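You operate a simulated robot arm through the tools that you are given. There is no shell and no other tool. Be economical: measure what you need, move in short steps, check, and stop when the job is done.

The job below is to be done with a simulated two-armed robot. You get a single attempt, and the scene is never put back.

Task
Switch the blower switch on. Pick up the card tube with one hand, pass it to the other hand and put it on the low shelf of the wash bench. Switch the blue switch of the small cooler on. Take the short square mould and put it on the blue sheet. Open the door of the single cupboard, take the short bar mould and leave it on the shelf of the single cupboard and shut the door again. Open the right deep drawer. Any order will do.

Only the result counts: the job must be done as asked and must still hold three seconds after the hand-in. Knocking over, shifting, dropping, spilling or breaking anything else fails it. Flat cloth is picked up by pressing the open fingertips on it (5 to 10 N) and closing them slowly along it; thin cloth reads only 2 to 8 mm in the jaws.

Robot
Two 7-joint arms with two-finger parallel grippers on one trunk, on a base that drives. Base frame: it is fixed to the floor where the robot stands at the start and does not move with it; the origin is under the middle of the robot, x ahead of it, y to its left, z up. Lengths are in mm, angles in degrees, forces in N, time in s.
The left shoulder is at the start at [33, 101, 1211], the right one opposite. Places, roughly: blower switch [500, 100, 900]; blue sheet (19x15x1 cm) [400, -3800, 900]; blue switch of the small cooler [-900, 0, 900]; card tube (5x5x20 cm) [-900, 200, 900]; door of the single cupboard [0, -6100, 400]; low shelf of the wash bench [-800, -1800, 300]; right deep drawer [-2800, -100, 300]; shelf of the single cupboard [300, -6100, 500]; short bar mould (9x6x3 cm) [-300, -6700, 500]; short square mould (9x6x3 cm) [-500, -6700, 500]. Payload 2.4 kg a hand.
Tool frame (each hand has its own): the origin (TCP) lies between the finger pads and is the grasp point; the fingertips stand 24 mm ahead of it; z points along the fingers, y is the line along which they close. The gripper opens to 68 mm. The fingers are 17 mm wide and 10 mm thick; the gripper's body (40 by 70 mm) begins 41 mm behind the TCP.
Orientation is that of the tool frame in the base frame, as [roll, pitch, yaw] about the fixed x, y, z axes, in that order (R = Rz(yaw) Ry(pitch) Rx(roll)). With the fingers straight down and closing along the base's y, the tool's x points along the base's -x, its y along +y and its z along -z.

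Tools
- The arms move only by the tool step_arm. It takes "left_increments", "right_increments" or both (then of equal length, played together; a hand with none holds still); each is a list of rows, each an object of numbers (a shift or turn left out is 0, a gripper value left out holds the last): "tx", "ty", "tz": the shift along the base's x, y, z in units of 25 mm (1.0 is 25 mm); "ax", "ay", "az": the turn, a rotation vector about the base's x, y, z in units of 8 degrees (1.0 is 8 degrees). In form: [{"tx": .., "ty": .., "tz": .., "ax": .., "ay": .., "az": ..}, ...]. A call has 1 to 20 rows; each row shifts and turns the commanded pose from where the row before left it. "left_jaw" and "right_jaw" are, for a hand that has rows, the closure, from 0 (fully open) to 1 (shut), set as the call begins (left out, the last holds). A call with a number of a shift or a turn outside -1 to 1 is refused whole. A row lasts 0.2 s, in which the tool goes at most 50 mm and 8.6 degrees; a call with a longer step from one row to the next is refused whole, and so is a gripper value outside its range. A pose out of reach is approached as far as the arm can. The call stops where the force on the tool passes 40 N (or 10 N more than at its start, if that is more) or the arm is blocked; 0.2 s more then pass. The fingers move at their own pace (about 72 mm/s each) and stop on an object; they squeeze with about 41 N. The grip force told is the motor's: it shows also when the fingers shut on nothing. Time passes only in rows, and 0.2 s behind the last, so rows that do not move let the fingers close. It gives the time, the measured TCP pose, the force on the tool (base axes), the opening and the grip force at its end, in the units of the frame above (readings bear some noise), with the torque about the TCP (base axes, N m) and any sound that the robot's microphone picked up, and new pictures: "pictures" is both (left out), scene, wrist or none (wrist: the cameras of the hands that moved).
- Cameras (640 x 400 px; columns grow to the right, rows downward): "scene" is now at [112.1, 36.9, 1380.9]; the picture's right is [0.40, -0.91, 0.00], its down [-0.44, -0.20, -0.88] and it looks along [0.80, 0.35, -0.48] (base axes); focal length 262 px, centre (320, 200). "left" rides on the left gripper at [84, -11, -75] in its tool frame; the picture's right is [0.13, 0.99, 0.00], its down [-0.60, 0.08, -0.79] and it looks along [-0.79, 0.10, 0.61] (tool axes); focal length 251 px, centre (320, 200). "right" rides on the right gripper at [84, 11, -75] in its tool frame; the picture's right is [-0.13, 0.99, 0.00], its down [-0.60, -0.08, -0.79] and it looks along [-0.79, -0.10, 0.61] (tool axes); focal length 251 px, centre (320, 200). There is no depth. A picture from a camera that has moved, and an enlarged one, comes with that camera's place and axes in the base frame and with its lens.
- slide_trunk(by): slides the trunk up (or, below 0, down) by that many mm; the arms and the scene camera ride with it, the base frame stays. It gives what a move gives, with no picture.
- base_move(legs): drives the robot by 1 to 6 legs, each [ahead, left, turn to the left] in mm, mm and degrees, along the robot's own axes; the way and the turn of a leg run together, so that a leg with both is an arc; at most 1500 mm and 180 degrees a leg. The arms and the cameras ride along, it lands a little off, and it stops where it bumps. It gives what a move gives, and a new picture of the scene camera.
- turn_head(pan, tilt): turns the head with the scene camera to pan (to the left, within 86 degrees either way) and tilt (down, from -29 to 69), counted from straight ahead of the robot. It gives what a move gives, and a new picture of the scene camera.
- close_up(camera, box): a new picture of the part [left, top, right, bottom] of that camera's present view, enlarged. It takes no simulated time.
- hand_in(): hands the job in; it is judged then, once.

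Work in short steps. Places have to be worked out from the pictures, the camera data and where the tool is seen: move nearer, look again, correct. Check each grasp and each placing, and mend what went wrong. You have 186 turns and 260 pictures in all, those below and enlarged ones among them. Open the grippers and draw the arms clear of the work before you hand the job in, unless the task says otherwise; then end with one line.

The tools are called as name(argument=value, ...) on one line, values as JSON. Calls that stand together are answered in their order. step_arm: Moves the arms, as the interface text tells. Its arguments: {"type":"object","properties":{"left_increments":{"type":"array","items":{"type":"object","properties":{"tx":{"type":"number"},"ty":{"type":"number"},"tz":{"type":"number"},"ax":{"type":"number"},"ay":{"type":"number"},"az":{"type":"number"}}}},"left_jaw":{"type":"number"},"right_increments":{"type":"array","items":{"type":"object","properties":{"tx":{"type":"number"},"ty":{"type":"number"},"tz":{"type":"number"},"ax":{"type":"number"},"ay":{"type":"number"},"az":{"type":"number"}}}},"right_jaw":{"type":"number"},"pictures":{"type":"string","enum":["both","scene","wrist","none"]}},"required":[]} The other tools are called the same way: slide_trunk (by) slides the trunk up or down; base_move (legs) drives the base; turn_head (pan, tilt) turns the head that bears the scene camera; close_up (camera, box) takes an enlarged picture of a part of a camera's view; hand_in () hands the job in.

At the start:

```text
time_s: 0.0
left_tcp_pos: [331.6, 268.6, 1255.2]
left_tool_rot: [179.9, 0.0, 180.0]
left_ft_force: [0.6, 0.3, 0.6]
left_moment: [0.0, 0.0, -0.02]
left_grip_width: 68.1
left_finger_force: 0.0
right_tcp_pos: [373.0, -46.5, 1222.4]
right_tool_rot: [-179.9, 0.0, 180.0]
right_ft_force: [-0.3, 0.2, 0.3]
right_moment: [0.02, 0.01, -0.01]
right_grip_width: 68.2
right_finger_force: 0.0
trunk travel left (down, up): [-425.0, 424.0]
robot x, y, heading: [-2.0, -1.8, 0.2]
head pan, tilt: [23.8, 28.9]
```

scene: 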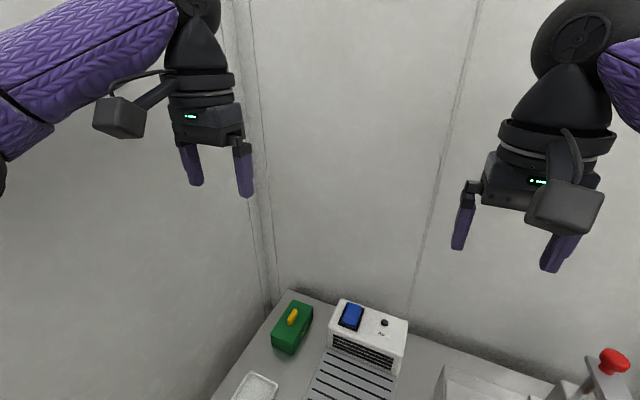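
right: 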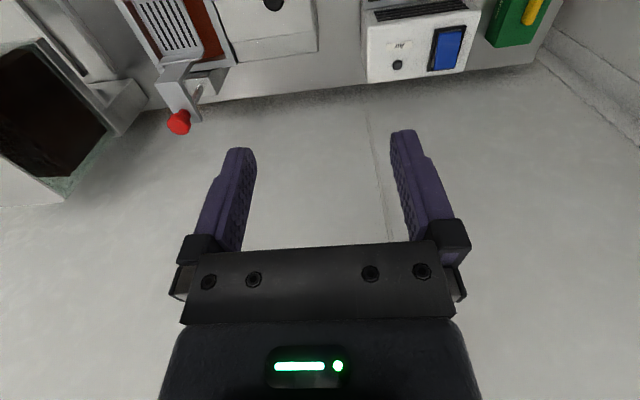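
left: 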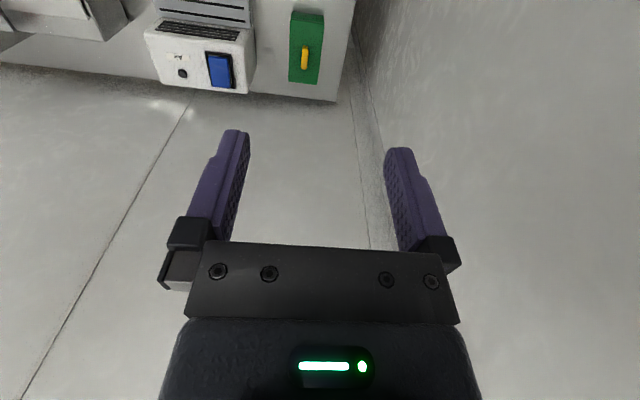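

The scene shows a white box with a blue rocker on the bench ahead (likely the blower), and a green block with a yellow lever. I'll look closer.

close_up(camera="scene", box=[220, 270, 440, 400])

turn_head(pan=0, tilt=45)

```text
2.91 times, centred on (330, 335) of scene
camera zoom: at [112.1, 36.9, 1380.9], right [0.4, -0.91, 0.0], down [-0.44, -0.2, -0.88], along [0.8, 0.35, -0.48], focal length 764 px, centre (291, -193)
```

zoom: 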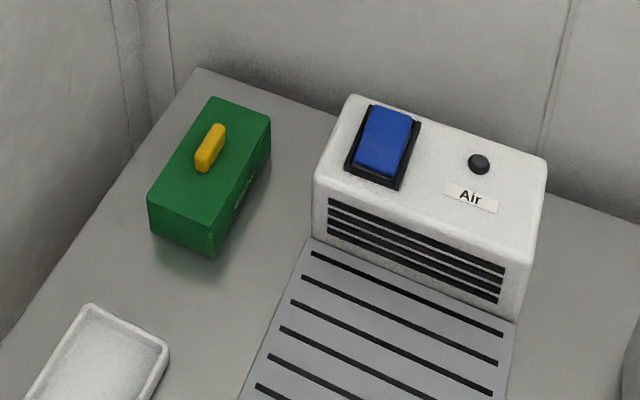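

```text
time_s: 0.9
left_tcp_pos: [330.8, 268.6, 1254.1]
left_tool_rot: [-180.0, 0.0, 180.0]
left_ft_force: [-0.3, 0.1, 0.3]
left_moment: [-0.03, -0.04, 0.0]
left_grip_width: 67.9
left_finger_force: 0.1
right_tcp_pos: [373.8, -47.5, 1223.1]
right_tool_rot: [-179.8, 0.1, -180.0]
right_ft_force: [-0.4, 0.6, 0.7]
right_moment: [-0.02, 0.02, -0.01]
right_grip_width: 68.2
right_finger_force: 0.1
trunk travel left (down, up): [-425.0, 424.0]
robot x, y, heading: [1.0, -1.5, -0.0]
head pan, tilt: [0.0, 45.0]
camera scene: at [110.3, 0.3, 1356.6], right [0.0, -1.0, 0.0], down [-0.71, 0.0, -0.71], along [0.71, 0.0, -0.71], focal length 262 px, centre (320, 200)
```

scene: 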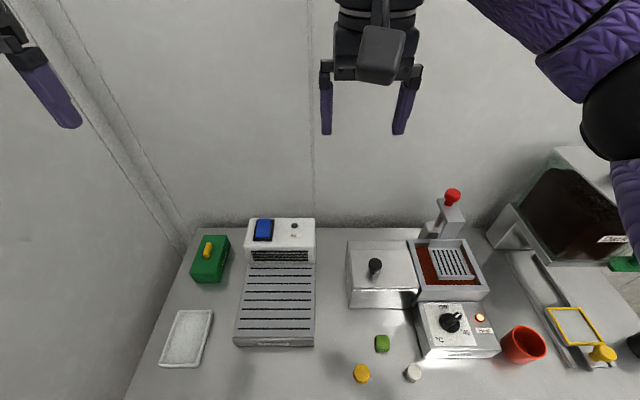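

The rocker triangulates to about [424, 109, 963] on top of the "Air" box. I bring the left hand above it, jaws closing, to look closely.

step_arm(left_increments=[{"tx": 0.4, "ty": -0.8, "tz": -0.8}, {"tx": 0.4, "ty": -0.8, "tz": -0.8}, {"tx": 0.4, "ty": -0.8, "tz": -0.8}, {"tx": 0.4, "ty": -0.8, "tz": -0.8}, {"tx": 0.4, "ty": -0.8, "tz": -0.8}, {"tx": 0.4, "ty": -0.8, "tz": -0.8}, {"tx": 0.4, "ty": -0.8, "tz": -0.8}, {"tx": 0.4, "ty": -0.8, "tz": -0.8}], left_jaw=1, pictures="both")

```text
time_s: 2.7
left_tcp_pos: [412.5, 110.2, 1096.9]
left_tool_rot: [-180.0, 0.0, -179.8]
left_ft_force: [0.3, 1.1, -0.2]
left_moment: [0.02, 0.0, 0.02]
left_grip_width: 0.2
left_finger_force: 23.9
right_tcp_pos: [373.8, -47.4, 1222.8]
right_tool_rot: [-180.0, 0.0, -179.9]
right_ft_force: [-0.2, 0.2, 0.6]
right_moment: [-0.04, -0.03, 0.01]
right_grip_width: 67.8
right_finger_force: 0.0
trunk travel left (down, up): [-425.0, 424.0]
robot x, y, heading: [-0.4, 1.5, -0.0]
head pan, tilt: [0.0, 45.0]
camera scene: at [110.5, -0.1, 1356.5], right [0.0, -1.0, 0.0], down [-0.71, 0.0, -0.71], along [0.71, 0.0, -0.71], focal length 262 px, centre (320, 200)
camera left: at [327.3, 97.0, 1170.9], right [-0.13, 0.99, 0.0], down [0.6, 0.08, 0.79], along [0.79, 0.1, -0.61], focal length 251 px, centre (320, 200)
```

scene: 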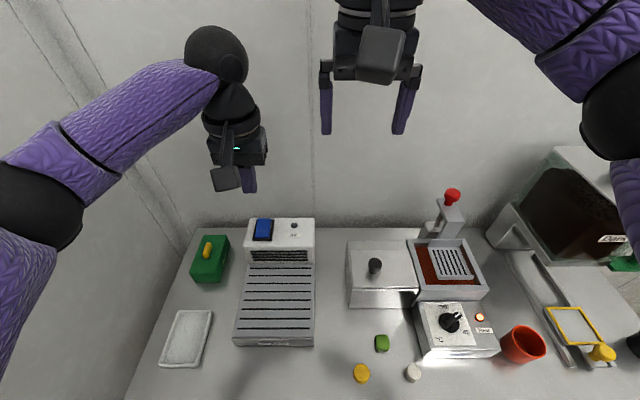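
left: 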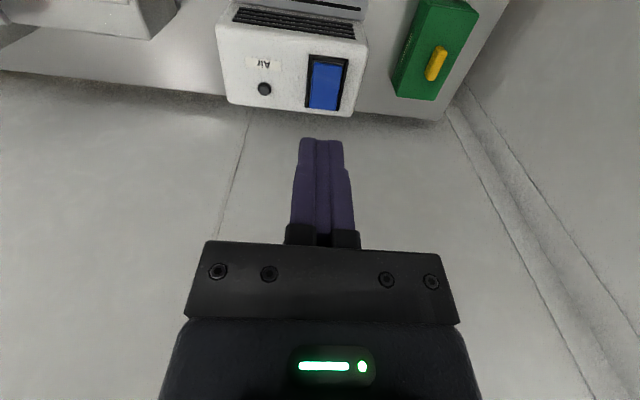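

Good reach. A close-up of the rocker from the wrist camera to see which half is raised.

close_up(camera="left", box=[280, 30, 376, 120])

close_up(camera="scene", box=[235, 205, 331, 265])

```text
4.44 times, centred on (328, 75) of left
camera zoom: at [327.3, 97.0, 1170.9], right [-0.13, 0.99, 0.0], down [0.6, 0.08, 0.79], along [0.79, 0.1, -0.61], focal length 1118 px, centre (284, 756)
```

zoom: 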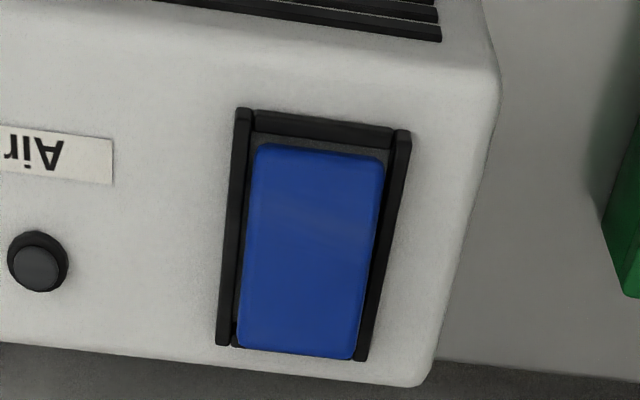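

```text
6.67 times, centred on (283, 235) of scene
camera zoom: at [110.5, -0.1, 1356.5], right [0.0, -1.0, 0.0], down [-0.71, 0.0, -0.71], along [0.71, 0.0, -0.71], focal length 1750 px, centre (567, -33)
```

zoom: 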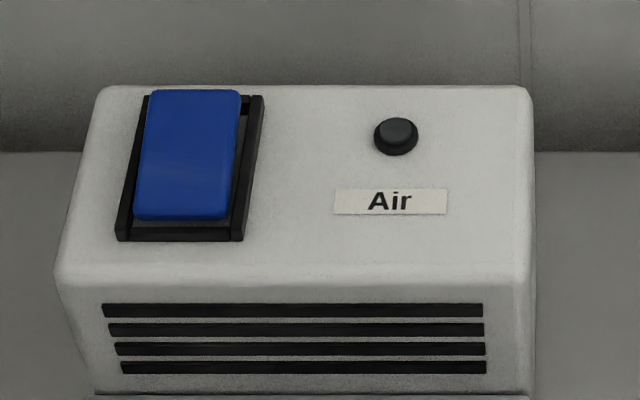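

The far half (+x) is raised, so that is the side to press. Rocker spans x≈405–447 at y≈109; I move to x=440 and descend near it.

step_arm(left_increments=[{"tx": 0.55, "tz": -0.3}, {"tx": 0.55, "tz": -0.5}, {"tz": -1}, {"tz": -1}, {"tz": -0.8}, {}], pictures="both")

```text
time_s: 4.1
left_tcp_pos: [438.0, 108.7, 1006.6]
left_tool_rot: [-180.0, 0.0, 180.0]
left_ft_force: [-0.6, -0.5, 0.3]
left_moment: [0.03, 0.03, -0.03]
left_grip_width: 0.0
left_finger_force: 24.0
right_tcp_pos: [373.7, -46.4, 1222.8]
right_tool_rot: [-179.8, 0.1, -180.0]
right_ft_force: [-0.3, -0.2, 0.1]
right_moment: [-0.01, 0.02, 0.01]
right_grip_width: 68.0
right_finger_force: 0.1
trunk travel left (down, up): [-425.0, 424.0]
robot x, y, heading: [2.6, -3.1, -0.4]
head pan, tilt: [0.0, 45.0]
camera scene: at [110.3, 0.1, 1356.6], right [0.0, -1.0, 0.0], down [-0.71, 0.0, -0.71], along [0.71, 0.0, -0.71], focal length 262 px, centre (320, 200)
camera left: at [353.4, 95.5, 1081.2], right [-0.13, 0.99, 0.0], down [0.6, 0.08, 0.79], along [0.79, 0.1, -0.61], focal length 251 px, centre (320, 200)
```

scene: 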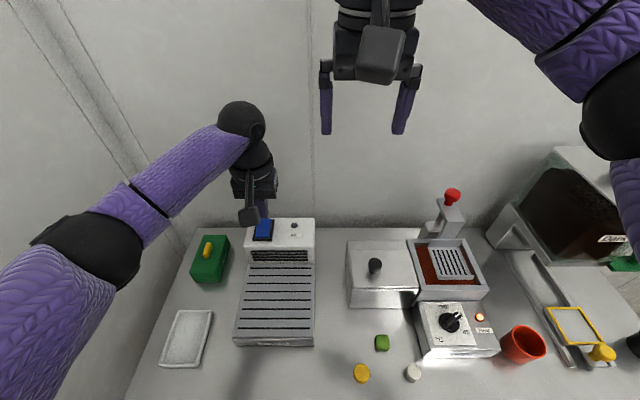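
left: 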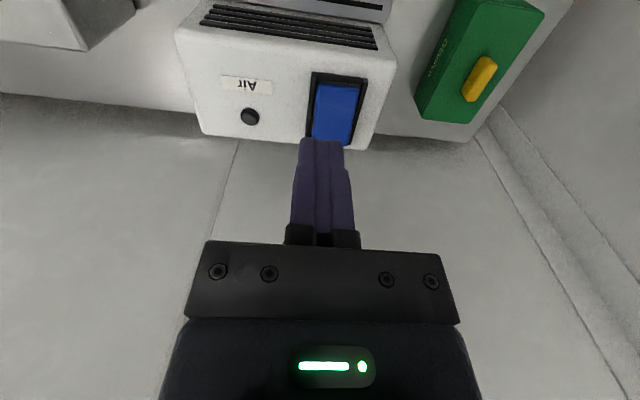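

Tip is just above the far half; rocker centre estimates y≈110–114. I nudge +3 mm in y and press down slowly.

step_arm(left_increments=[{"ty": 0.12, "tz": -0.4}, {"tz": -0.2}, {"tz": -0.2}, {"tz": -0.2}, {"tz": -0.2}, {"tz": -0.2}], pictures="both")

```text
time_s: 5.5
left_tcp_pos: [438.0, 110.6, 970.8]
left_tool_rot: [-179.9, 0.0, -180.0]
left_ft_force: [-0.8, -0.3, -0.1]
left_moment: [0.01, -0.02, 0.01]
left_grip_width: 0.1
left_finger_force: 23.8
right_tcp_pos: [373.4, -46.9, 1222.5]
right_tool_rot: [-179.9, 0.0, 180.0]
right_ft_force: [-0.2, 0.5, 0.6]
right_moment: [0.01, -0.01, 0.04]
right_grip_width: 67.6
right_finger_force: 0.1
trunk travel left (down, up): [-425.0, 424.0]
robot x, y, heading: [2.8, -0.9, -0.1]
head pan, tilt: [0.0, 45.0]
camera scene: at [110.3, 0.1, 1356.6], right [0.0, -1.0, 0.0], down [-0.71, 0.0, -0.71], along [0.71, 0.0, -0.71], focal length 262 px, centre (320, 200)
camera left: at [352.6, 99.2, 1044.9], right [-0.13, 0.99, 0.0], down [0.6, 0.08, 0.79], along [0.79, 0.1, -0.61], focal length 251 px, centre (320, 200)
```

scene: 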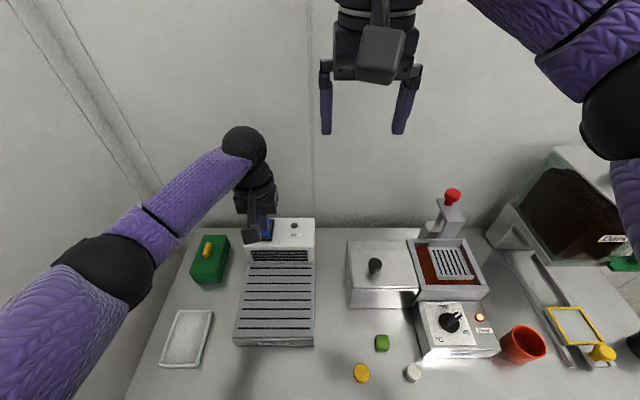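
left: 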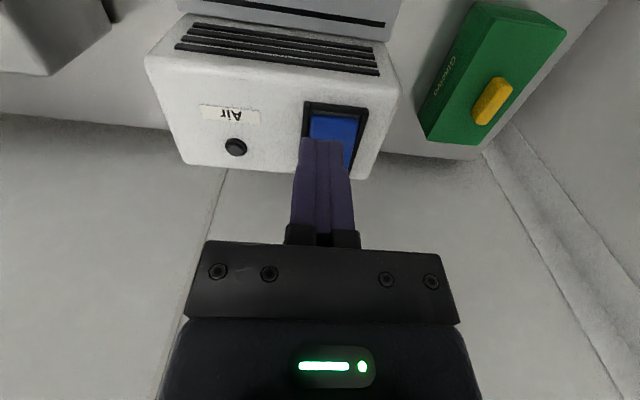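

No contact at tip z=947; re-triangulating from the wrist views puts the rocker lower and further, about [465, 119, 915]. I shift +38 x, +8 y above it and look.

step_arm(left_increments=[{"tx": 0.76, "ty": 0.16}, {"tx": 0.76, "ty": 0.16}, {}], pictures="wrist")

```text
time_s: 6.3
left_tcp_pos: [476.5, 119.4, 967.0]
left_tool_rot: [-180.0, -0.1, -179.9]
left_ft_force: [0.3, -0.5, -0.1]
left_moment: [0.03, 0.02, 0.01]
left_grip_width: 0.0
left_finger_force: 23.2
right_tcp_pos: [373.9, -47.3, 1221.3]
right_tool_rot: [-179.9, 0.0, -180.0]
right_ft_force: [0.4, 0.5, -0.9]
right_moment: [0.0, 0.02, 0.0]
right_grip_width: 68.0
right_finger_force: 0.1
trunk travel left (down, up): [-425.0, 424.0]
robot x, y, heading: [-1.4, -1.3, 0.2]
head pan, tilt: [0.0, 45.0]
camera left: at [390.9, 107.2, 1043.3], right [-0.13, 0.99, 0.0], down [0.6, 0.08, 0.79], along [0.79, 0.1, -0.61], focal length 251 px, centre (320, 200)
```

left: 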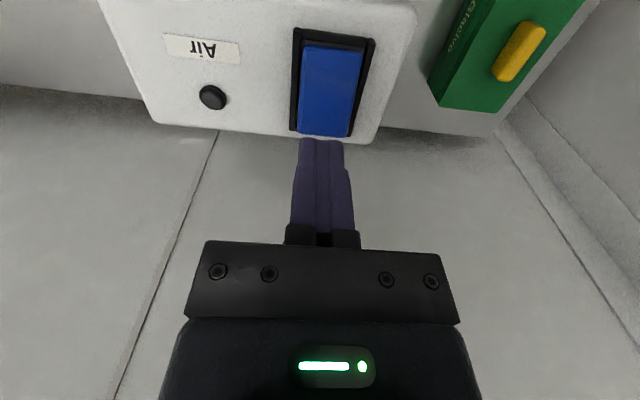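

Now rocker spans x≈440–487, y≈120, z≈910–920; tip is at [476.5, 119.4, 943], over the raised far half. Press down gradually.

step_arm(left_increments=[{"tz": -0.4, "tx": 0.1}, {"tz": -0.3}, {"tz": -0.2}, {"tz": -0.2}, {"tz": -0.2}, {"tz": -0.2}, {"tz": -0.2}], pictures="wrist")

```text
time_s: 7.5
left_tcp_pos: [480.9, 119.1, 943.2]
left_tool_rot: [-179.8, 0.8, -180.0]
left_ft_force: [0.3, -0.5, 16.7]
left_moment: [0.04, 0.14, 0.04]
left_grip_width: 0.0
left_finger_force: 23.5
right_tcp_pos: [372.0, -46.6, 1223.1]
right_tool_rot: [-179.9, 0.2, -180.0]
right_ft_force: [0.3, -1.1, -0.4]
right_moment: [0.0, 0.0, 0.0]
right_grip_width: 68.1
right_finger_force: 0.1
trunk travel left (down, up): [-425.0, 424.0]
robot x, y, heading: [-1.1, 0.6, 0.0]
head pan, tilt: [0.0, 45.0]
stopped in row 6 (left hand): the force on the tool passed its limit at 47 N (the readings are from after the stop); the commanded pose is now the measured one
camera left: at [394.9, 107.1, 1016.6], right [-0.13, 0.99, 0.0], down [0.59, 0.08, 0.8], along [0.8, 0.1, -0.6], focal length 251 px, centre (320, 200)
```

left: 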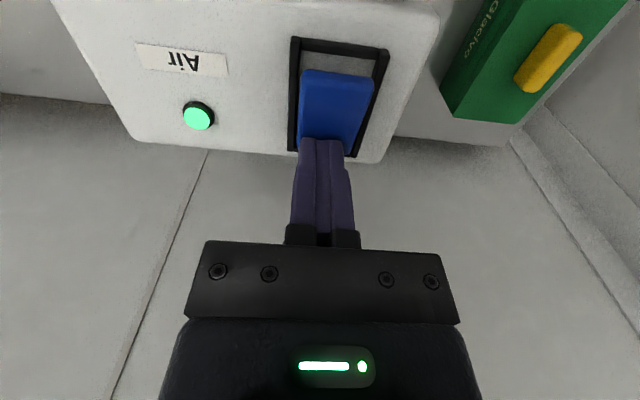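

The lamp turned green: blower is on. I raise and withdraw the left hand, opening it.

step_arm(left_increments=[{"tz": 1}, {"tz": 1}, {"tz": 1}, {"tz": 1, "tx": -1}, {"tz": 1, "tx": -1, "ty": 0.6}, {"tz": 1, "tx": -1, "ty": 0.6}, {"tz": 1, "tx": -1, "ty": 0.6}, {"tz": 1, "tx": -1, "ty": 0.6}, {"tz": 1, "tx": -1, "ty": 0.6}, {"tz": 1, "tx": -1, "ty": 0.6}], left_jaw=0, right_increments=[{"tx": -1}, {"tx": -1}, {"tx": -1}, {"tx": -1}, {"ty": -1}, {"ty": -1}, {"ty": -1}, {}, {}, {}], pictures="scene")

turn_head(pan=0, tilt=35)

base_move(legs=[[0, 0, 180]])

```text
time_s: 9.7
left_tcp_pos: [303.8, 210.1, 1190.0]
left_tool_rot: [-179.9, 0.5, 179.9]
left_ft_force: [-0.8, 0.3, -0.2]
left_moment: [-0.03, 0.02, -0.01]
left_grip_width: 67.9
left_finger_force: 0.0
right_tcp_pos: [272.5, -122.4, 1223.1]
right_tool_rot: [180.0, 0.0, 179.9]
right_ft_force: [-0.9, -1.0, -0.2]
right_moment: [0.0, -0.03, 0.03]
right_grip_width: 68.1
right_finger_force: 0.0
trunk travel left (down, up): [-425.0, 424.0]
robot x, y, heading: [5.5, 0.5, 0.1]
head pan, tilt: [0.0, 45.0]
camera scene: at [109.7, 0.2, 1356.6], right [0.0, -1.0, 0.0], down [-0.71, 0.0, -0.71], along [0.71, 0.0, -0.71], focal length 262 px, centre (320, 200)
```

scene: 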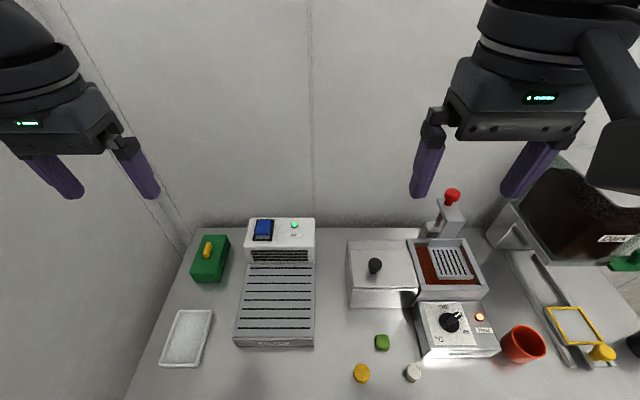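

```text
time_s: 10.4
left_tcp_pos: [304.8, 210.3, 1190.2]
left_tool_rot: [-179.9, 0.5, 179.8]
left_ft_force: [0.0, -0.1, 0.4]
left_moment: [-0.04, 0.0, 0.05]
left_grip_width: 68.0
left_finger_force: 0.1
right_tcp_pos: [272.9, -122.4, 1223.3]
right_tool_rot: [-179.9, 0.0, -180.0]
right_ft_force: [-0.2, -0.3, 0.5]
right_moment: [0.03, -0.02, 0.06]
right_grip_width: 67.7
right_finger_force: 0.1
trunk travel left (down, up): [-425.0, 424.0]
robot x, y, heading: [1.7, -4.9, 0.1]
head pan, tilt: [0.0, 35.0]
camera scene: at [116.9, 0.2, 1371.3], right [0.0, -1.0, 0.0], down [-0.57, 0.0, -0.82], along [0.82, 0.0, -0.57], focal length 262 px, centre (320, 200)
```

scene: 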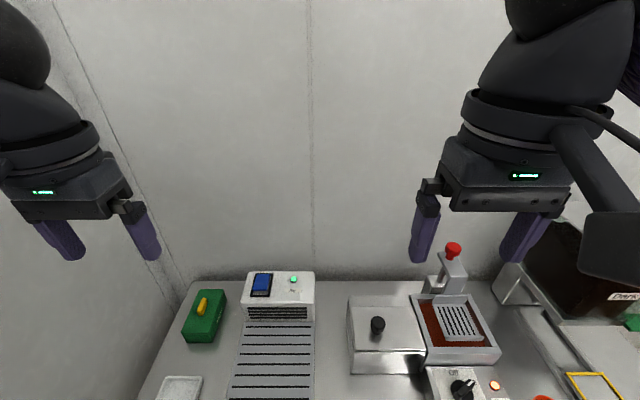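

```text
time_s: 12.4
left_tcp_pos: [258.8, 263.5, 1192.8]
left_tool_rot: [179.5, 0.4, -167.0]
left_ft_force: [-0.1, -0.4, 0.1]
left_moment: [0.0, -0.03, -0.01]
left_grip_width: 68.1
left_finger_force: 0.0
right_tcp_pos: [305.9, -66.8, 1222.5]
right_tool_rot: [179.6, 0.0, -166.4]
right_ft_force: [-0.3, -0.5, -0.1]
right_moment: [0.02, -0.01, -0.01]
right_grip_width: 67.8
right_finger_force: 0.1
trunk travel left (down, up): [-425.0, 424.0]
robot x, y, heading: [9.8, -3.3, 13.1]
head pan, tilt: [0.0, 35.0]
stopped in leg 1: the robot was blocked; the commanded pose is now the measured one
camera scene: at [126.3, 13.4, 1371.7], right [0.23, -0.97, -0.01], down [-0.56, -0.13, -0.82], along [0.8, 0.2, -0.57], focal length 262 px, centre (320, 200)
```

scene: 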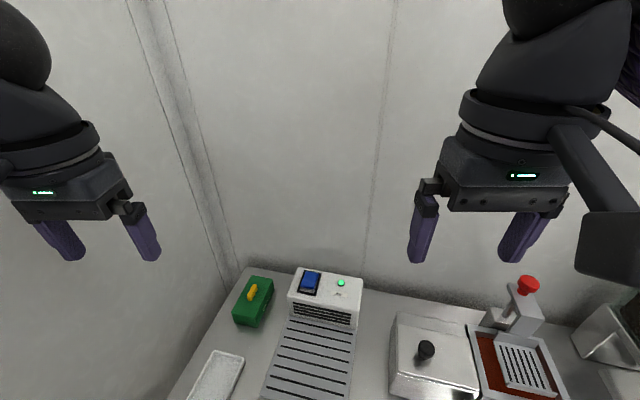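

Turning left was blocked at 13° (wall or bench near). I back off and shift right first, then turn right.

base_move(legs=[[0, 0, -13], [-200, -150, 0], [0, 0, -90], [0, 0, -90]])

```text
time_s: 22.9
left_tcp_pos: [-503.5, -345.2, 1189.2]
left_tool_rot: [-180.0, 0.4, -3.6]
left_ft_force: [0.0, -0.3, 0.4]
left_moment: [0.02, 0.03, -0.02]
left_grip_width: 68.1
left_finger_force: 0.0
right_tcp_pos: [-455.0, -14.6, 1221.9]
right_tool_rot: [-179.9, 0.0, -3.3]
right_ft_force: [0.0, 0.2, -0.5]
right_moment: [0.03, -0.05, -0.03]
right_grip_width: 68.1
right_finger_force: 0.1
trunk travel left (down, up): [-425.0, 424.0]
robot x, y, heading: [-189.4, -154.1, 176.6]
head pan, tilt: [0.0, 35.0]
camera scene: at [-304.2, -145.9, 1371.4], right [0.06, 1.0, 0.0], down [0.57, -0.03, -0.82], along [-0.82, 0.05, -0.57], focal length 262 px, centre (320, 200)
```

scene: 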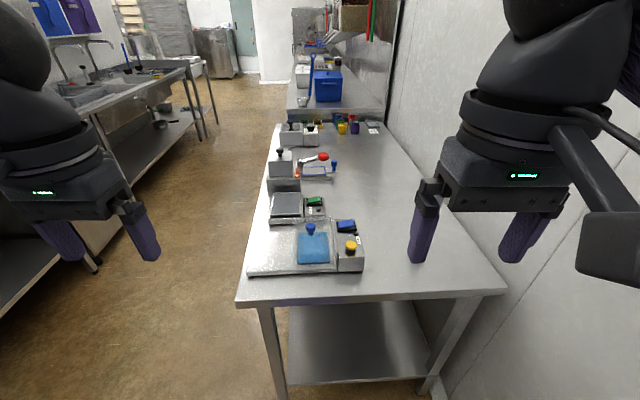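

Facing −x now. The bench with the small cooler is ahead; zoom in on it.

close_up(camera="scene", box=[230, 110, 430, 290])

close_up(camera="scene", box=[20, 0, 260, 150])

```text
2.22 times, centred on (330, 200) of scene
camera zoom: at [-304.2, -145.9, 1371.4], right [0.06, 1.0, 0.0], down [0.57, -0.03, -0.82], along [-0.82, 0.05, -0.57], focal length 583 px, centre (298, 200)
```

zoom: 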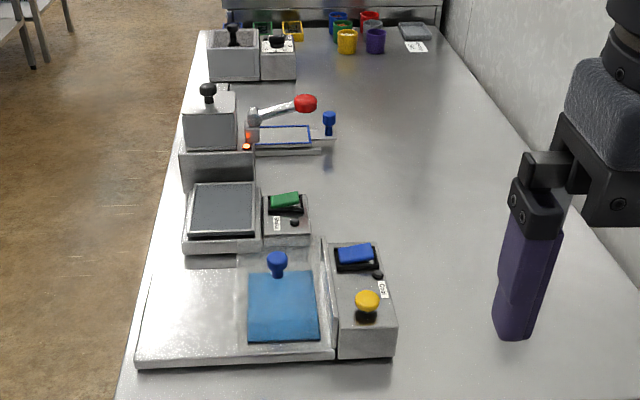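

```text
2.67 times, centred on (140, 75) of scene
camera zoom: at [-304.2, -145.9, 1371.4], right [0.06, 1.0, 0.0], down [0.57, -0.03, -0.82], along [-0.82, 0.05, -0.57], focal length 700 px, centre (800, 533)
```

zoom: 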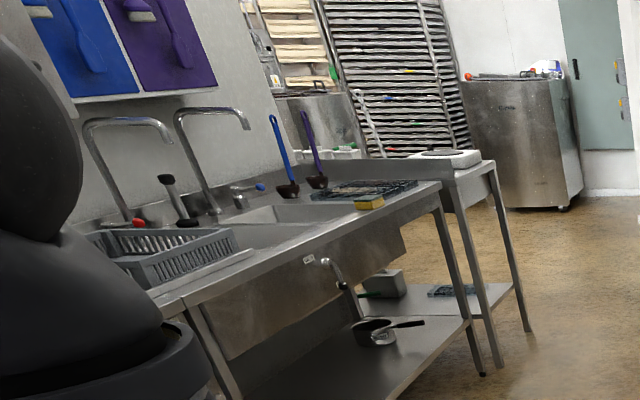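

The cooler has a blue rocker and a yellow knob. The card tube may be hidden behind the right gripper; I look right.

turn_head(pan=-30, tilt=40)

```text
time_s: 23.8
left_tcp_pos: [-504.6, -345.2, 1190.0]
left_tool_rot: [-179.9, 0.4, -3.6]
left_ft_force: [-0.4, 0.9, 0.0]
left_moment: [0.04, 0.04, 0.0]
left_grip_width: 67.9
left_finger_force: 0.0
right_tcp_pos: [-454.8, -15.7, 1222.8]
right_tool_rot: [-179.9, 0.0, -3.3]
right_ft_force: [0.1, -0.6, 0.2]
right_moment: [0.03, -0.01, 0.04]
right_grip_width: 68.1
right_finger_force: 0.0
trunk travel left (down, up): [-425.0, 424.0]
robot x, y, heading: [-184.2, -153.5, 176.6]
head pan, tilt: [-30.0, 40.0]
camera scene: at [-287.3, -104.5, 1363.8], right [0.55, 0.84, 0.0], down [0.54, -0.35, -0.77], along [-0.64, 0.42, -0.64], focal length 262 px, centre (320, 200)
```

scene: 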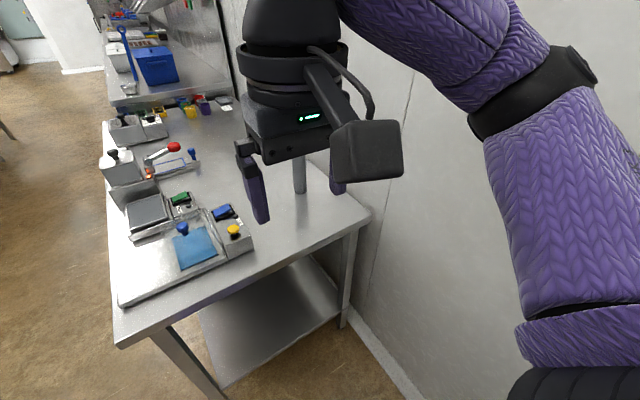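

A grey upright tube stands at about [-850, 190]; the blue rocker is near [-850, -42, 907]. Bench edge ≈ x=-648, so I drive 260 mm ahead.

base_move(legs=[[255, 0, 3.4]])

turn_head(pan=-10, tilt=50)

```text
time_s: 25.6
left_tcp_pos: [-741.4, -359.8, 1190.3]
left_tool_rot: [-179.9, 0.4, 0.2]
left_ft_force: [0.3, 0.7, 1.5]
left_moment: [0.0, -0.02, 0.01]
left_grip_width: 68.2
left_finger_force: 0.2
right_tcp_pos: [-712.7, -27.1, 1221.8]
right_tool_rot: [-179.9, 0.0, 0.5]
right_ft_force: [0.2, 0.6, 0.0]
right_moment: [0.01, 0.0, -0.01]
right_grip_width: 68.1
right_finger_force: 0.0
trunk travel left (down, up): [-425.0, 424.0]
robot x, y, heading: [-436.2, -148.0, -179.6]
head pan, tilt: [-30.0, 40.0]
camera scene: at [-540.3, -104.8, 1363.8], right [0.49, 0.87, 0.0], down [0.56, -0.32, -0.77], along [-0.67, 0.38, -0.64], focal length 262 px, centre (320, 200)
```

scene: 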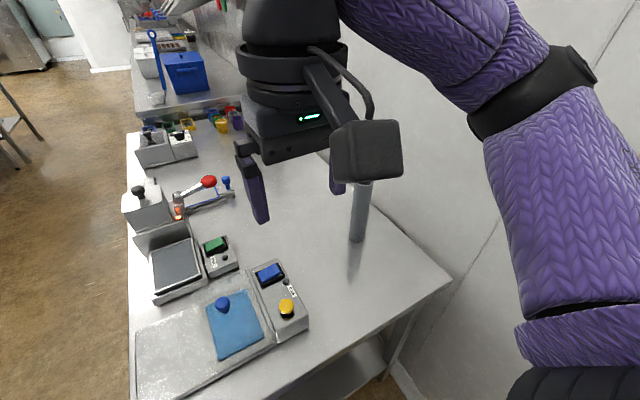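

```text
time_s: 26.5
left_tcp_pos: [-741.6, -359.7, 1191.2]
left_tool_rot: [-179.9, 0.4, 0.3]
left_ft_force: [-0.2, -0.1, -0.5]
left_moment: [-0.01, 0.01, -0.02]
left_grip_width: 68.1
left_finger_force: 0.1
right_tcp_pos: [-711.5, -28.0, 1222.3]
right_tool_rot: [-179.9, 0.0, 0.5]
right_ft_force: [0.8, -0.1, 0.1]
right_moment: [0.0, 0.03, -0.01]
right_grip_width: 68.0
right_finger_force: 0.1
trunk travel left (down, up): [-425.0, 424.0]
robot x, y, heading: [-440.3, -146.7, -179.6]
head pan, tilt: [-10.0, 50.0]
camera scene: at [-541.5, -133.8, 1349.7], right [0.17, 0.99, 0.0], down [0.76, -0.13, -0.64], along [-0.63, 0.11, -0.77], focal length 262 px, centre (320, 200)
```

scene: 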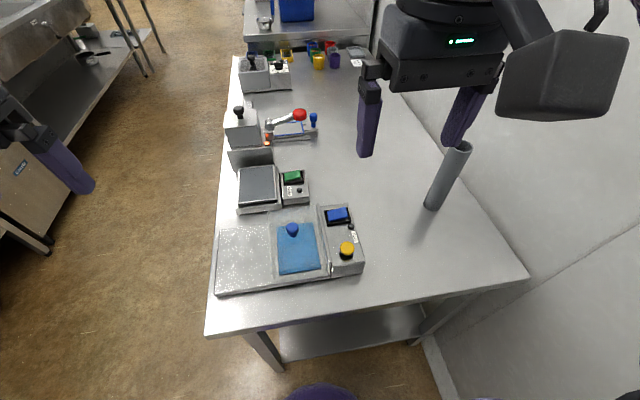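

Rocker triangulates to ≈[-867, -38, 898]. Zoom on it to see the raised half.

close_up(camera="scene", box=[260, 190, 380, 290])

close_up(camera="scene", box=[400, 130, 500, 220])

```text
4.00 times, centred on (320, 240) of scene
camera zoom: at [-541.5, -133.8, 1349.7], right [0.17, 0.99, 0.0], down [0.76, -0.13, -0.64], along [-0.63, 0.11, -0.77], focal length 1050 px, centre (320, 40)
```

zoom: 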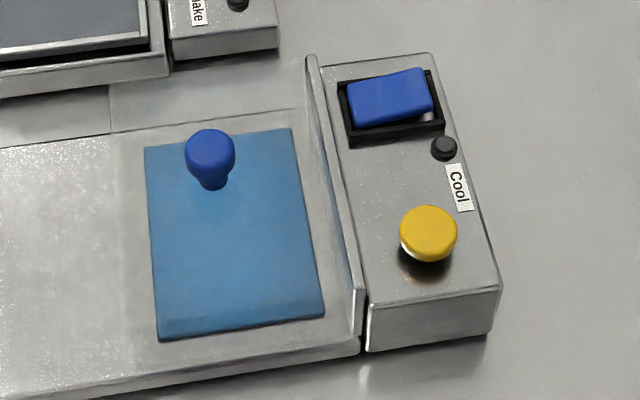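

```text
4.44 times, centred on (450, 175) of scene
camera zoom: at [-541.5, -133.8, 1349.7], right [0.17, 0.99, 0.0], down [0.76, -0.13, -0.64], along [-0.63, 0.11, -0.77], focal length 1166 px, centre (-258, 311)
```

zoom: 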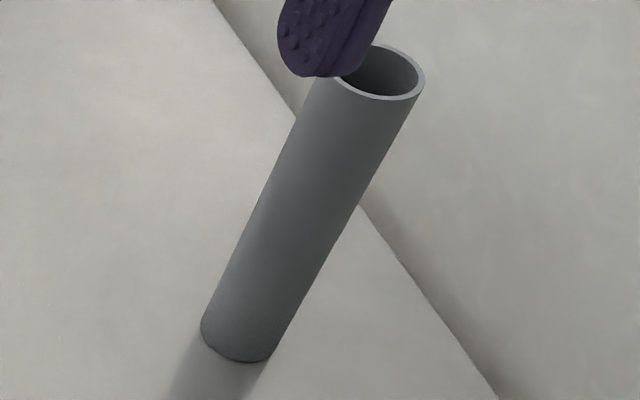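

The +y end of the rocker is raised. I bring the closed right hand above it, around [-866, -26, 990].

step_arm(right_increments=[{"tx": -0.62, "tz": -0.6}, {"tx": -0.62, "tz": -0.6}, {"tx": -0.62, "tz": -1}, {"tx": -0.62, "tz": -1}, {"tx": -0.62, "tz": -1}, {"tx": -0.62, "tz": -1}, {"tx": -0.62, "tz": -1}, {"tx": -0.62, "tz": -1}, {"tx": -0.62, "tz": -1}, {"tx": -0.62, "tz": -1}, {}], right_jaw=1, pictures="both")

```text
time_s: 28.9
left_tcp_pos: [-740.3, -359.3, 1189.8]
left_tool_rot: [-179.8, 0.3, 0.2]
left_ft_force: [0.2, -1.0, 0.1]
left_moment: [0.01, 0.0, 0.02]
left_grip_width: 68.0
left_finger_force: 0.1
right_tcp_pos: [-868.2, -27.1, 991.9]
right_tool_rot: [-179.9, 0.1, 0.4]
right_ft_force: [1.1, 0.7, -0.6]
right_moment: [0.0, 0.0, 0.0]
right_grip_width: 0.1
right_finger_force: 23.7
trunk travel left (down, up): [-425.0, 424.0]
robot x, y, heading: [-436.3, -147.5, -179.5]
head pan, tilt: [-10.0, 50.0]
camera scene: at [-541.5, -133.9, 1349.7], right [0.17, 0.99, 0.0], down [0.76, -0.13, -0.64], along [-0.63, 0.11, -0.77], focal length 262 px, centre (320, 200)
camera right: at [-783.5, -36.5, 1068.7], right [-0.12, -0.99, 0.0], down [-0.6, 0.07, 0.79], along [-0.79, 0.1, -0.61], focal length 251 px, centre (320, 200)
```

scene: 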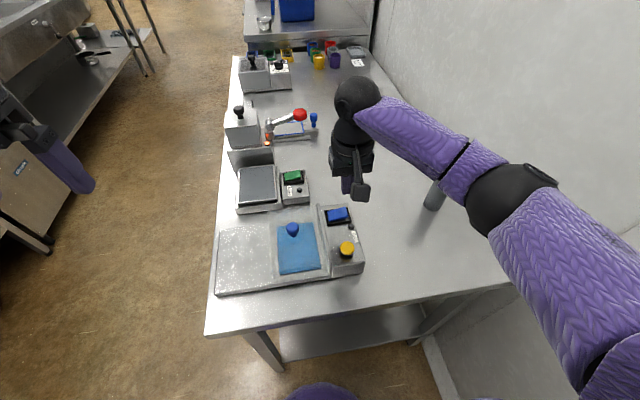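
right: 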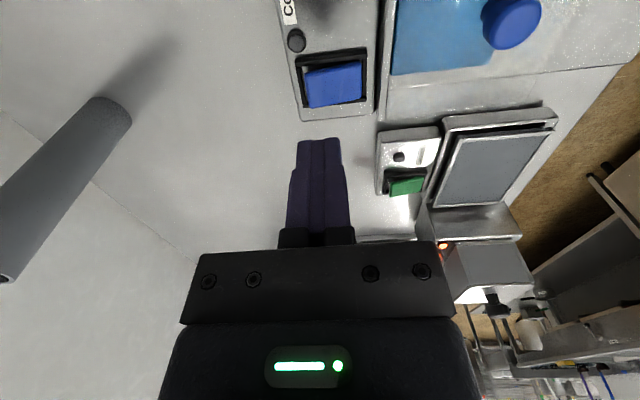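

Wrist view puts the rocker centre ≈[-874, -33, 898], +y end ≈ y=-16. I adjust and descend most of the way.

step_arm(right_increments=[{"tx": -0.16, "ty": 0.2, "tz": -0.6}, {"tz": -0.6}, {"tz": -0.6}, {}], pictures="wrist")

```text
time_s: 29.9
left_tcp_pos: [-741.1, -360.3, 1190.6]
left_tool_rot: [-179.9, 0.4, 0.1]
left_ft_force: [-0.5, 0.2, 0.1]
left_moment: [0.02, 0.02, 0.03]
left_grip_width: 68.3
left_finger_force: 0.1
right_tcp_pos: [-870.5, -21.9, 945.6]
right_tool_rot: [-179.9, 0.1, 0.4]
right_ft_force: [-0.1, -0.1, -0.3]
right_moment: [0.01, 0.01, 0.0]
right_grip_width: 0.0
right_finger_force: 23.9
trunk travel left (down, up): [-425.0, 424.0]
robot x, y, heading: [-439.1, -144.0, -179.6]
head pan, tilt: [-10.0, 50.0]
camera right: at [-787.7, -32.2, 1022.8], right [-0.12, -0.99, 0.0], down [-0.6, 0.07, 0.79], along [-0.79, 0.1, -0.61], focal length 251 px, centre (320, 200)
```

right: 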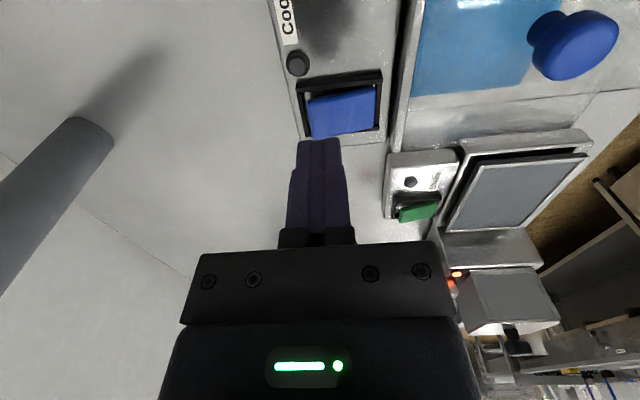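

Depth is lower than thought (z≈860–875), rocker centre x≈-887. I shift −15 in x, descend 25 and re-look.

step_arm(right_increments=[{"tx": -0.6, "tz": -0.4}, {"tz": -0.5}, {}], pictures="wrist")

```text
time_s: 30.7
left_tcp_pos: [-740.6, -360.1, 1189.8]
left_tool_rot: [-179.9, 0.4, 0.2]
left_ft_force: [0.5, 0.8, 0.7]
left_moment: [0.02, -0.01, 0.04]
left_grip_width: 67.9
left_finger_force: 0.2
right_tcp_pos: [-884.9, -21.1, 923.9]
right_tool_rot: [-179.9, 0.1, 0.5]
right_ft_force: [0.3, 0.0, -0.2]
right_moment: [0.03, -0.02, 0.02]
right_grip_width: 0.1
right_finger_force: 23.8
trunk travel left (down, up): [-425.0, 424.0]
robot x, y, heading: [-435.0, -145.8, -179.4]
head pan, tilt: [-10.0, 50.0]
camera right: at [-801.2, -30.7, 1000.5], right [-0.12, -0.99, 0.0], down [-0.6, 0.07, 0.79], along [-0.79, 0.1, -0.61], focal length 251 px, centre (320, 200)
```

right: 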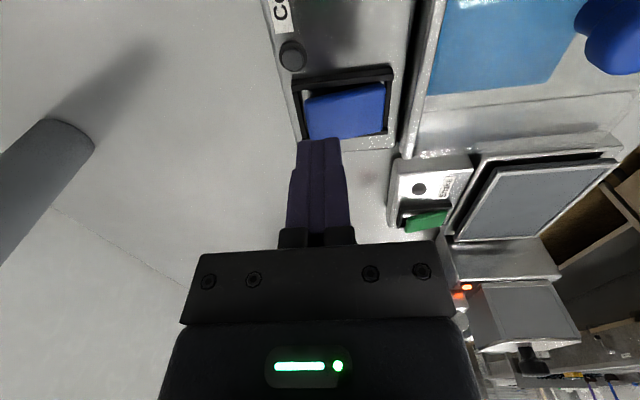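

Still above by ~35 mm. Shift another −9 mm in x and descend with contact watching.

step_arm(right_increments=[{"tx": -0.36, "tz": -0.4}, {"tz": -0.4}, {}], pictures="wrist")

```text
time_s: 31.5
left_tcp_pos: [-741.0, -358.9, 1189.6]
left_tool_rot: [-179.8, 0.4, 0.2]
left_ft_force: [0.8, 0.5, 0.3]
left_moment: [-0.02, 0.0, -0.03]
left_grip_width: 67.7
left_finger_force: 0.1
right_tcp_pos: [-895.0, -21.7, 904.3]
right_tool_rot: [-179.8, 0.1, 0.6]
right_ft_force: [-0.9, -0.4, -0.3]
right_moment: [0.0, 0.03, 0.02]
right_grip_width: 0.0
right_finger_force: 22.8
trunk travel left (down, up): [-425.0, 424.0]
robot x, y, heading: [-442.2, -147.2, -179.6]
head pan, tilt: [-10.0, 50.0]
camera right: at [-811.5, -31.5, 980.3], right [-0.12, -0.99, 0.0], down [-0.6, 0.07, 0.79], along [-0.79, 0.1, -0.61], focal length 251 px, centre (320, 200)
```

right: 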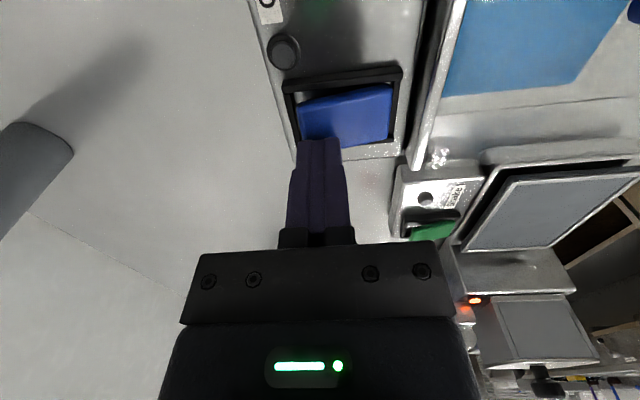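

Tip (x=-895, y=-22, z=880) is over the +y half of the rocker. Press down.

step_arm(right_increments=[{"tx": 0.12, "tz": -0.2}, {"tz": -0.2}, {"tz": -0.2}, {"tz": -0.2}, {"tz": -0.2}, {"tz": -0.2}, {"tz": -0.2}], pictures="wrist")

```text
time_s: 32.2
left_tcp_pos: [-737.4, -359.2, 1190.9]
left_tool_rot: [-179.9, 0.6, 0.1]
left_ft_force: [0.1, -0.1, -0.3]
left_moment: [0.0, 0.05, -0.01]
left_grip_width: 68.2
left_finger_force: 0.1
right_tcp_pos: [-892.9, -18.7, 897.7]
right_tool_rot: [-179.9, 0.5, 0.2]
right_ft_force: [12.1, 3.2, 21.5]
right_moment: [-0.13, -0.37, 0.13]
right_grip_width: 0.0
right_finger_force: 24.1
trunk travel left (down, up): [-425.0, 424.0]
robot x, y, heading: [-437.6, -145.2, -179.6]
head pan, tilt: [-10.0, 50.0]
stopped in row 3 (right hand): the force on the tool passed its limit at 47 N (the readings are from after the stop); the commanded pose is now the measured one
camera right: at [-807.4, -29.7, 973.4], right [-0.13, -0.99, 0.0], down [-0.6, 0.07, 0.8], along [-0.79, 0.1, -0.6], focal length 251 px, centre (320, 200)
```

right: 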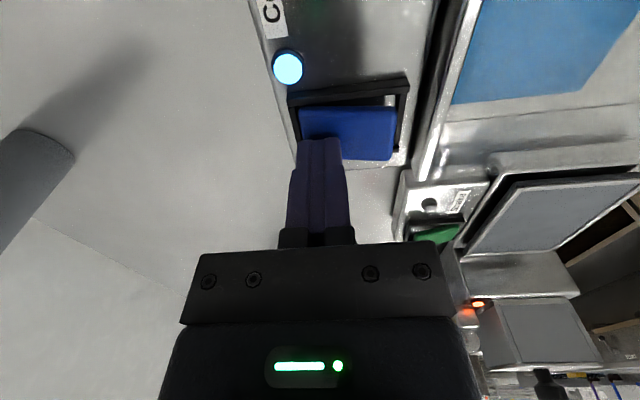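

The Cool lamp is lit: cooler on. I raise the right hand to clear and open it, moving towards the tube's column.

step_arm(right_increments=[{"tz": 0.6}, {"tz": 1}, {"tz": 1}, {"tz": 1}, {"tz": 1}, {"tz": 1}, {"tz": 1}, {"tz": 1}, {"tz": 1}, {"tz": 1}, {"tz": 1}, {"tz": 1}, {"tz": 0.5}], right_jaw=0, pictures="both")

```text
time_s: 35.0
left_tcp_pos: [-740.6, -359.8, 1189.0]
left_tool_rot: [-179.8, 0.4, 0.1]
left_ft_force: [-0.7, -0.4, -0.4]
left_moment: [0.02, 0.0, 0.01]
left_grip_width: 67.7
left_finger_force: 0.0
right_tcp_pos: [-892.0, -19.2, 1199.9]
right_tool_rot: [-179.9, 0.4, 0.2]
right_ft_force: [-1.1, 0.3, 0.7]
right_moment: [0.03, -0.02, 0.0]
right_grip_width: 67.9
right_finger_force: 0.0
trunk travel left (down, up): [-425.0, 424.0]
robot x, y, heading: [-437.0, -148.5, -179.6]
head pan, tilt: [-10.0, 50.0]
camera scene: at [-541.5, -133.7, 1349.6], right [0.17, 0.99, 0.0], down [0.76, -0.13, -0.64], along [-0.63, 0.11, -0.77], focal length 262 px, centre (320, 200)
camera right: at [-808.7, -29.3, 1275.5], right [-0.12, -0.99, 0.0], down [-0.6, 0.07, 0.8], along [-0.79, 0.1, -0.6], focal length 251 px, centre (320, 200)
```

scene: 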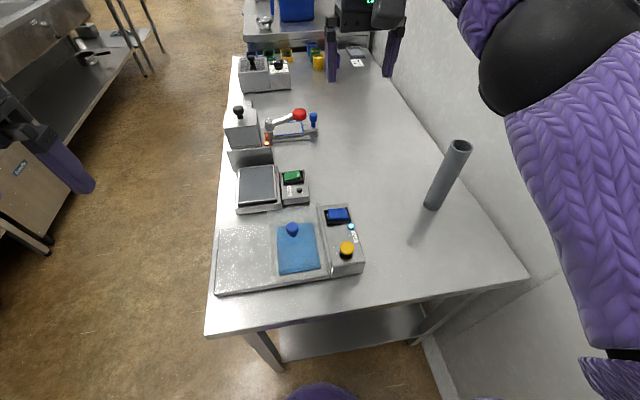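
right: 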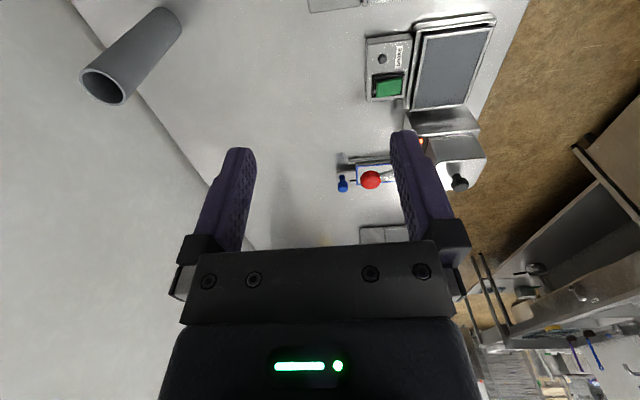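

Tube top ≈[-929, 239, 994], bench top ≈797. I drive 60 mm closer and move the right hand in +y in stages, watching the wall.

base_move(legs=[[60, 0, 0]])

step_arm(right_increments=[{"ty": 1, "tx": 0.2}, {"ty": 1, "tx": 0.2}, {"ty": 1, "tx": 0.2}, {"ty": 1, "tx": 0.2}, {"ty": 1, "tx": 0.2}, {"ty": 1}, {}], pictures="both")

```text
time_s: 35.9
left_tcp_pos: [-801.4, -359.4, 1189.6]
left_tool_rot: [-179.9, 0.4, 0.1]
left_ft_force: [-0.1, -0.2, -0.2]
left_moment: [0.02, 0.02, -0.02]
left_grip_width: 68.1
left_finger_force: 0.1
right_tcp_pos: [-953.4, -19.1, 1199.1]
right_tool_rot: [-179.9, 0.4, 0.2]
right_ft_force: [0.3, -0.3, -0.2]
right_moment: [-0.01, 0.01, -0.03]
right_grip_width: 67.9
right_finger_force: 0.0
trunk travel left (down, up): [-425.0, 424.0]
robot x, y, heading: [-494.7, -147.7, -179.8]
head pan, tilt: [-10.0, 50.0]
camera scene: at [-601.8, -133.9, 1349.5], right [0.17, 0.99, 0.0], down [0.76, -0.13, -0.64], along [-0.63, 0.11, -0.77], focal length 262 px, centre (320, 200)
```

scene: 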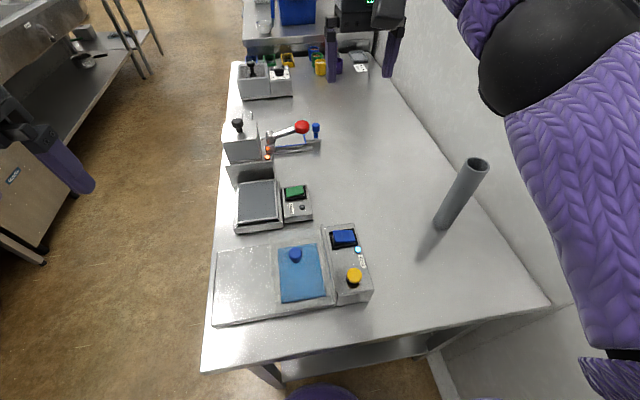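

```text
time_s: 37.5
left_tcp_pos: [-800.6, -359.1, 1190.3]
left_tool_rot: [-179.9, 0.4, 0.1]
left_ft_force: [0.0, -0.2, 0.8]
left_moment: [0.02, -0.01, -0.01]
left_grip_width: 67.9
left_finger_force: 0.1
right_tcp_pos: [-926.3, 132.8, 1197.8]
right_tool_rot: [-179.9, 0.3, 0.2]
right_ft_force: [-0.4, -0.8, 0.2]
right_moment: [0.0, -0.01, 0.0]
right_grip_width: 68.3
right_finger_force: 0.2
trunk travel left (down, up): [-425.0, 424.0]
robot x, y, heading: [-498.7, -146.7, -179.7]
head pan, tilt: [-10.0, 50.0]
camera scene: at [-600.7, -133.9, 1349.7], right [0.17, 0.99, 0.0], down [0.76, -0.13, -0.64], along [-0.63, 0.11, -0.77], focal length 262 px, centre (320, 200)
camera right: at [-842.8, 122.1, 1274.2], right [-0.13, -0.99, 0.0], down [-0.6, 0.07, 0.8], along [-0.79, 0.1, -0.6], focal length 251 px, centre (320, 200)
```

scene: 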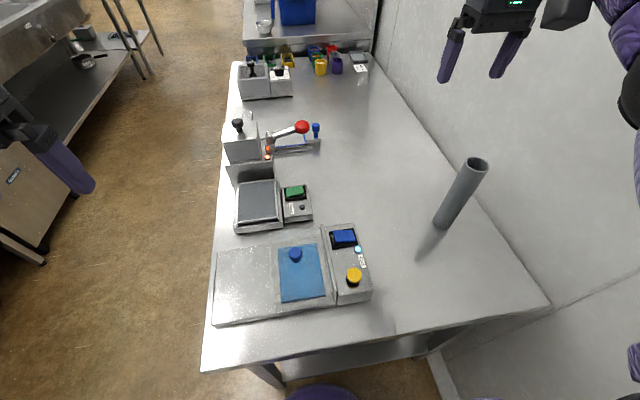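
right: 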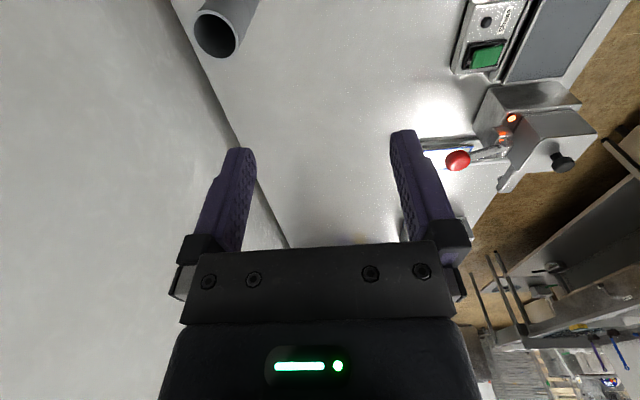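

Tube top confirmed ≈[-927, 239, 994]. Move over it, still high.

step_arm(right_increments=[{"ty": 0.85, "tz": -0.6}, {"ty": 0.85, "tz": -0.6}, {"ty": 0.85, "tz": -0.6}, {"ty": 0.85, "tz": -0.6}, {"ty": 0.84, "tz": -0.6}, {"tz": -0.6}, {}], pictures="both")

```text
time_s: 38.2
left_tcp_pos: [-800.8, -358.7, 1189.4]
left_tool_rot: [-179.9, 0.4, 0.1]
left_ft_force: [0.0, -0.4, -0.2]
left_moment: [0.01, 0.02, 0.02]
left_grip_width: 68.0
left_finger_force: 0.1
right_tcp_pos: [-930.8, 171.9, 1168.9]
right_tool_rot: [179.9, 0.9, -0.4]
right_ft_force: [-2.4, -0.1, -2.2]
right_moment: [0.03, 0.06, 0.02]
right_grip_width: 67.8
right_finger_force: 0.0
trunk travel left (down, up): [-425.0, 424.0]
robot x, y, heading: [-498.1, -148.6, -179.7]
head pan, tilt: [-10.0, 50.0]
stopped in row 3 (right hand): the force on the tool passed its limit at 69 N (the readings are from after the stop); the commanded pose is now the measured one
camera scene: at [-600.7, -133.9, 1349.7], right [0.17, 0.99, 0.0], down [0.76, -0.13, -0.64], along [-0.63, 0.11, -0.77], focal length 262 px, centre (320, 200)
camera right: at [-844.9, 161.0, 1243.4], right [-0.14, -0.99, 0.0], down [-0.59, 0.08, 0.8], along [-0.8, 0.11, -0.6], focal length 251 px, centre (320, 200)
```

scene: 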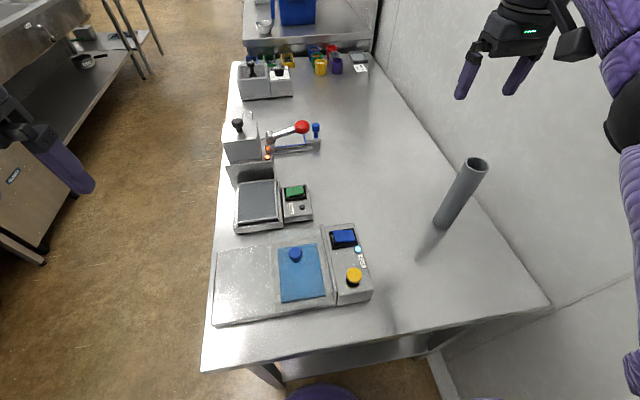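
right: 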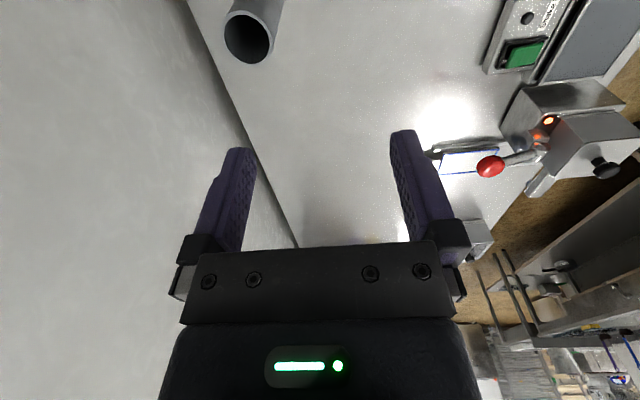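

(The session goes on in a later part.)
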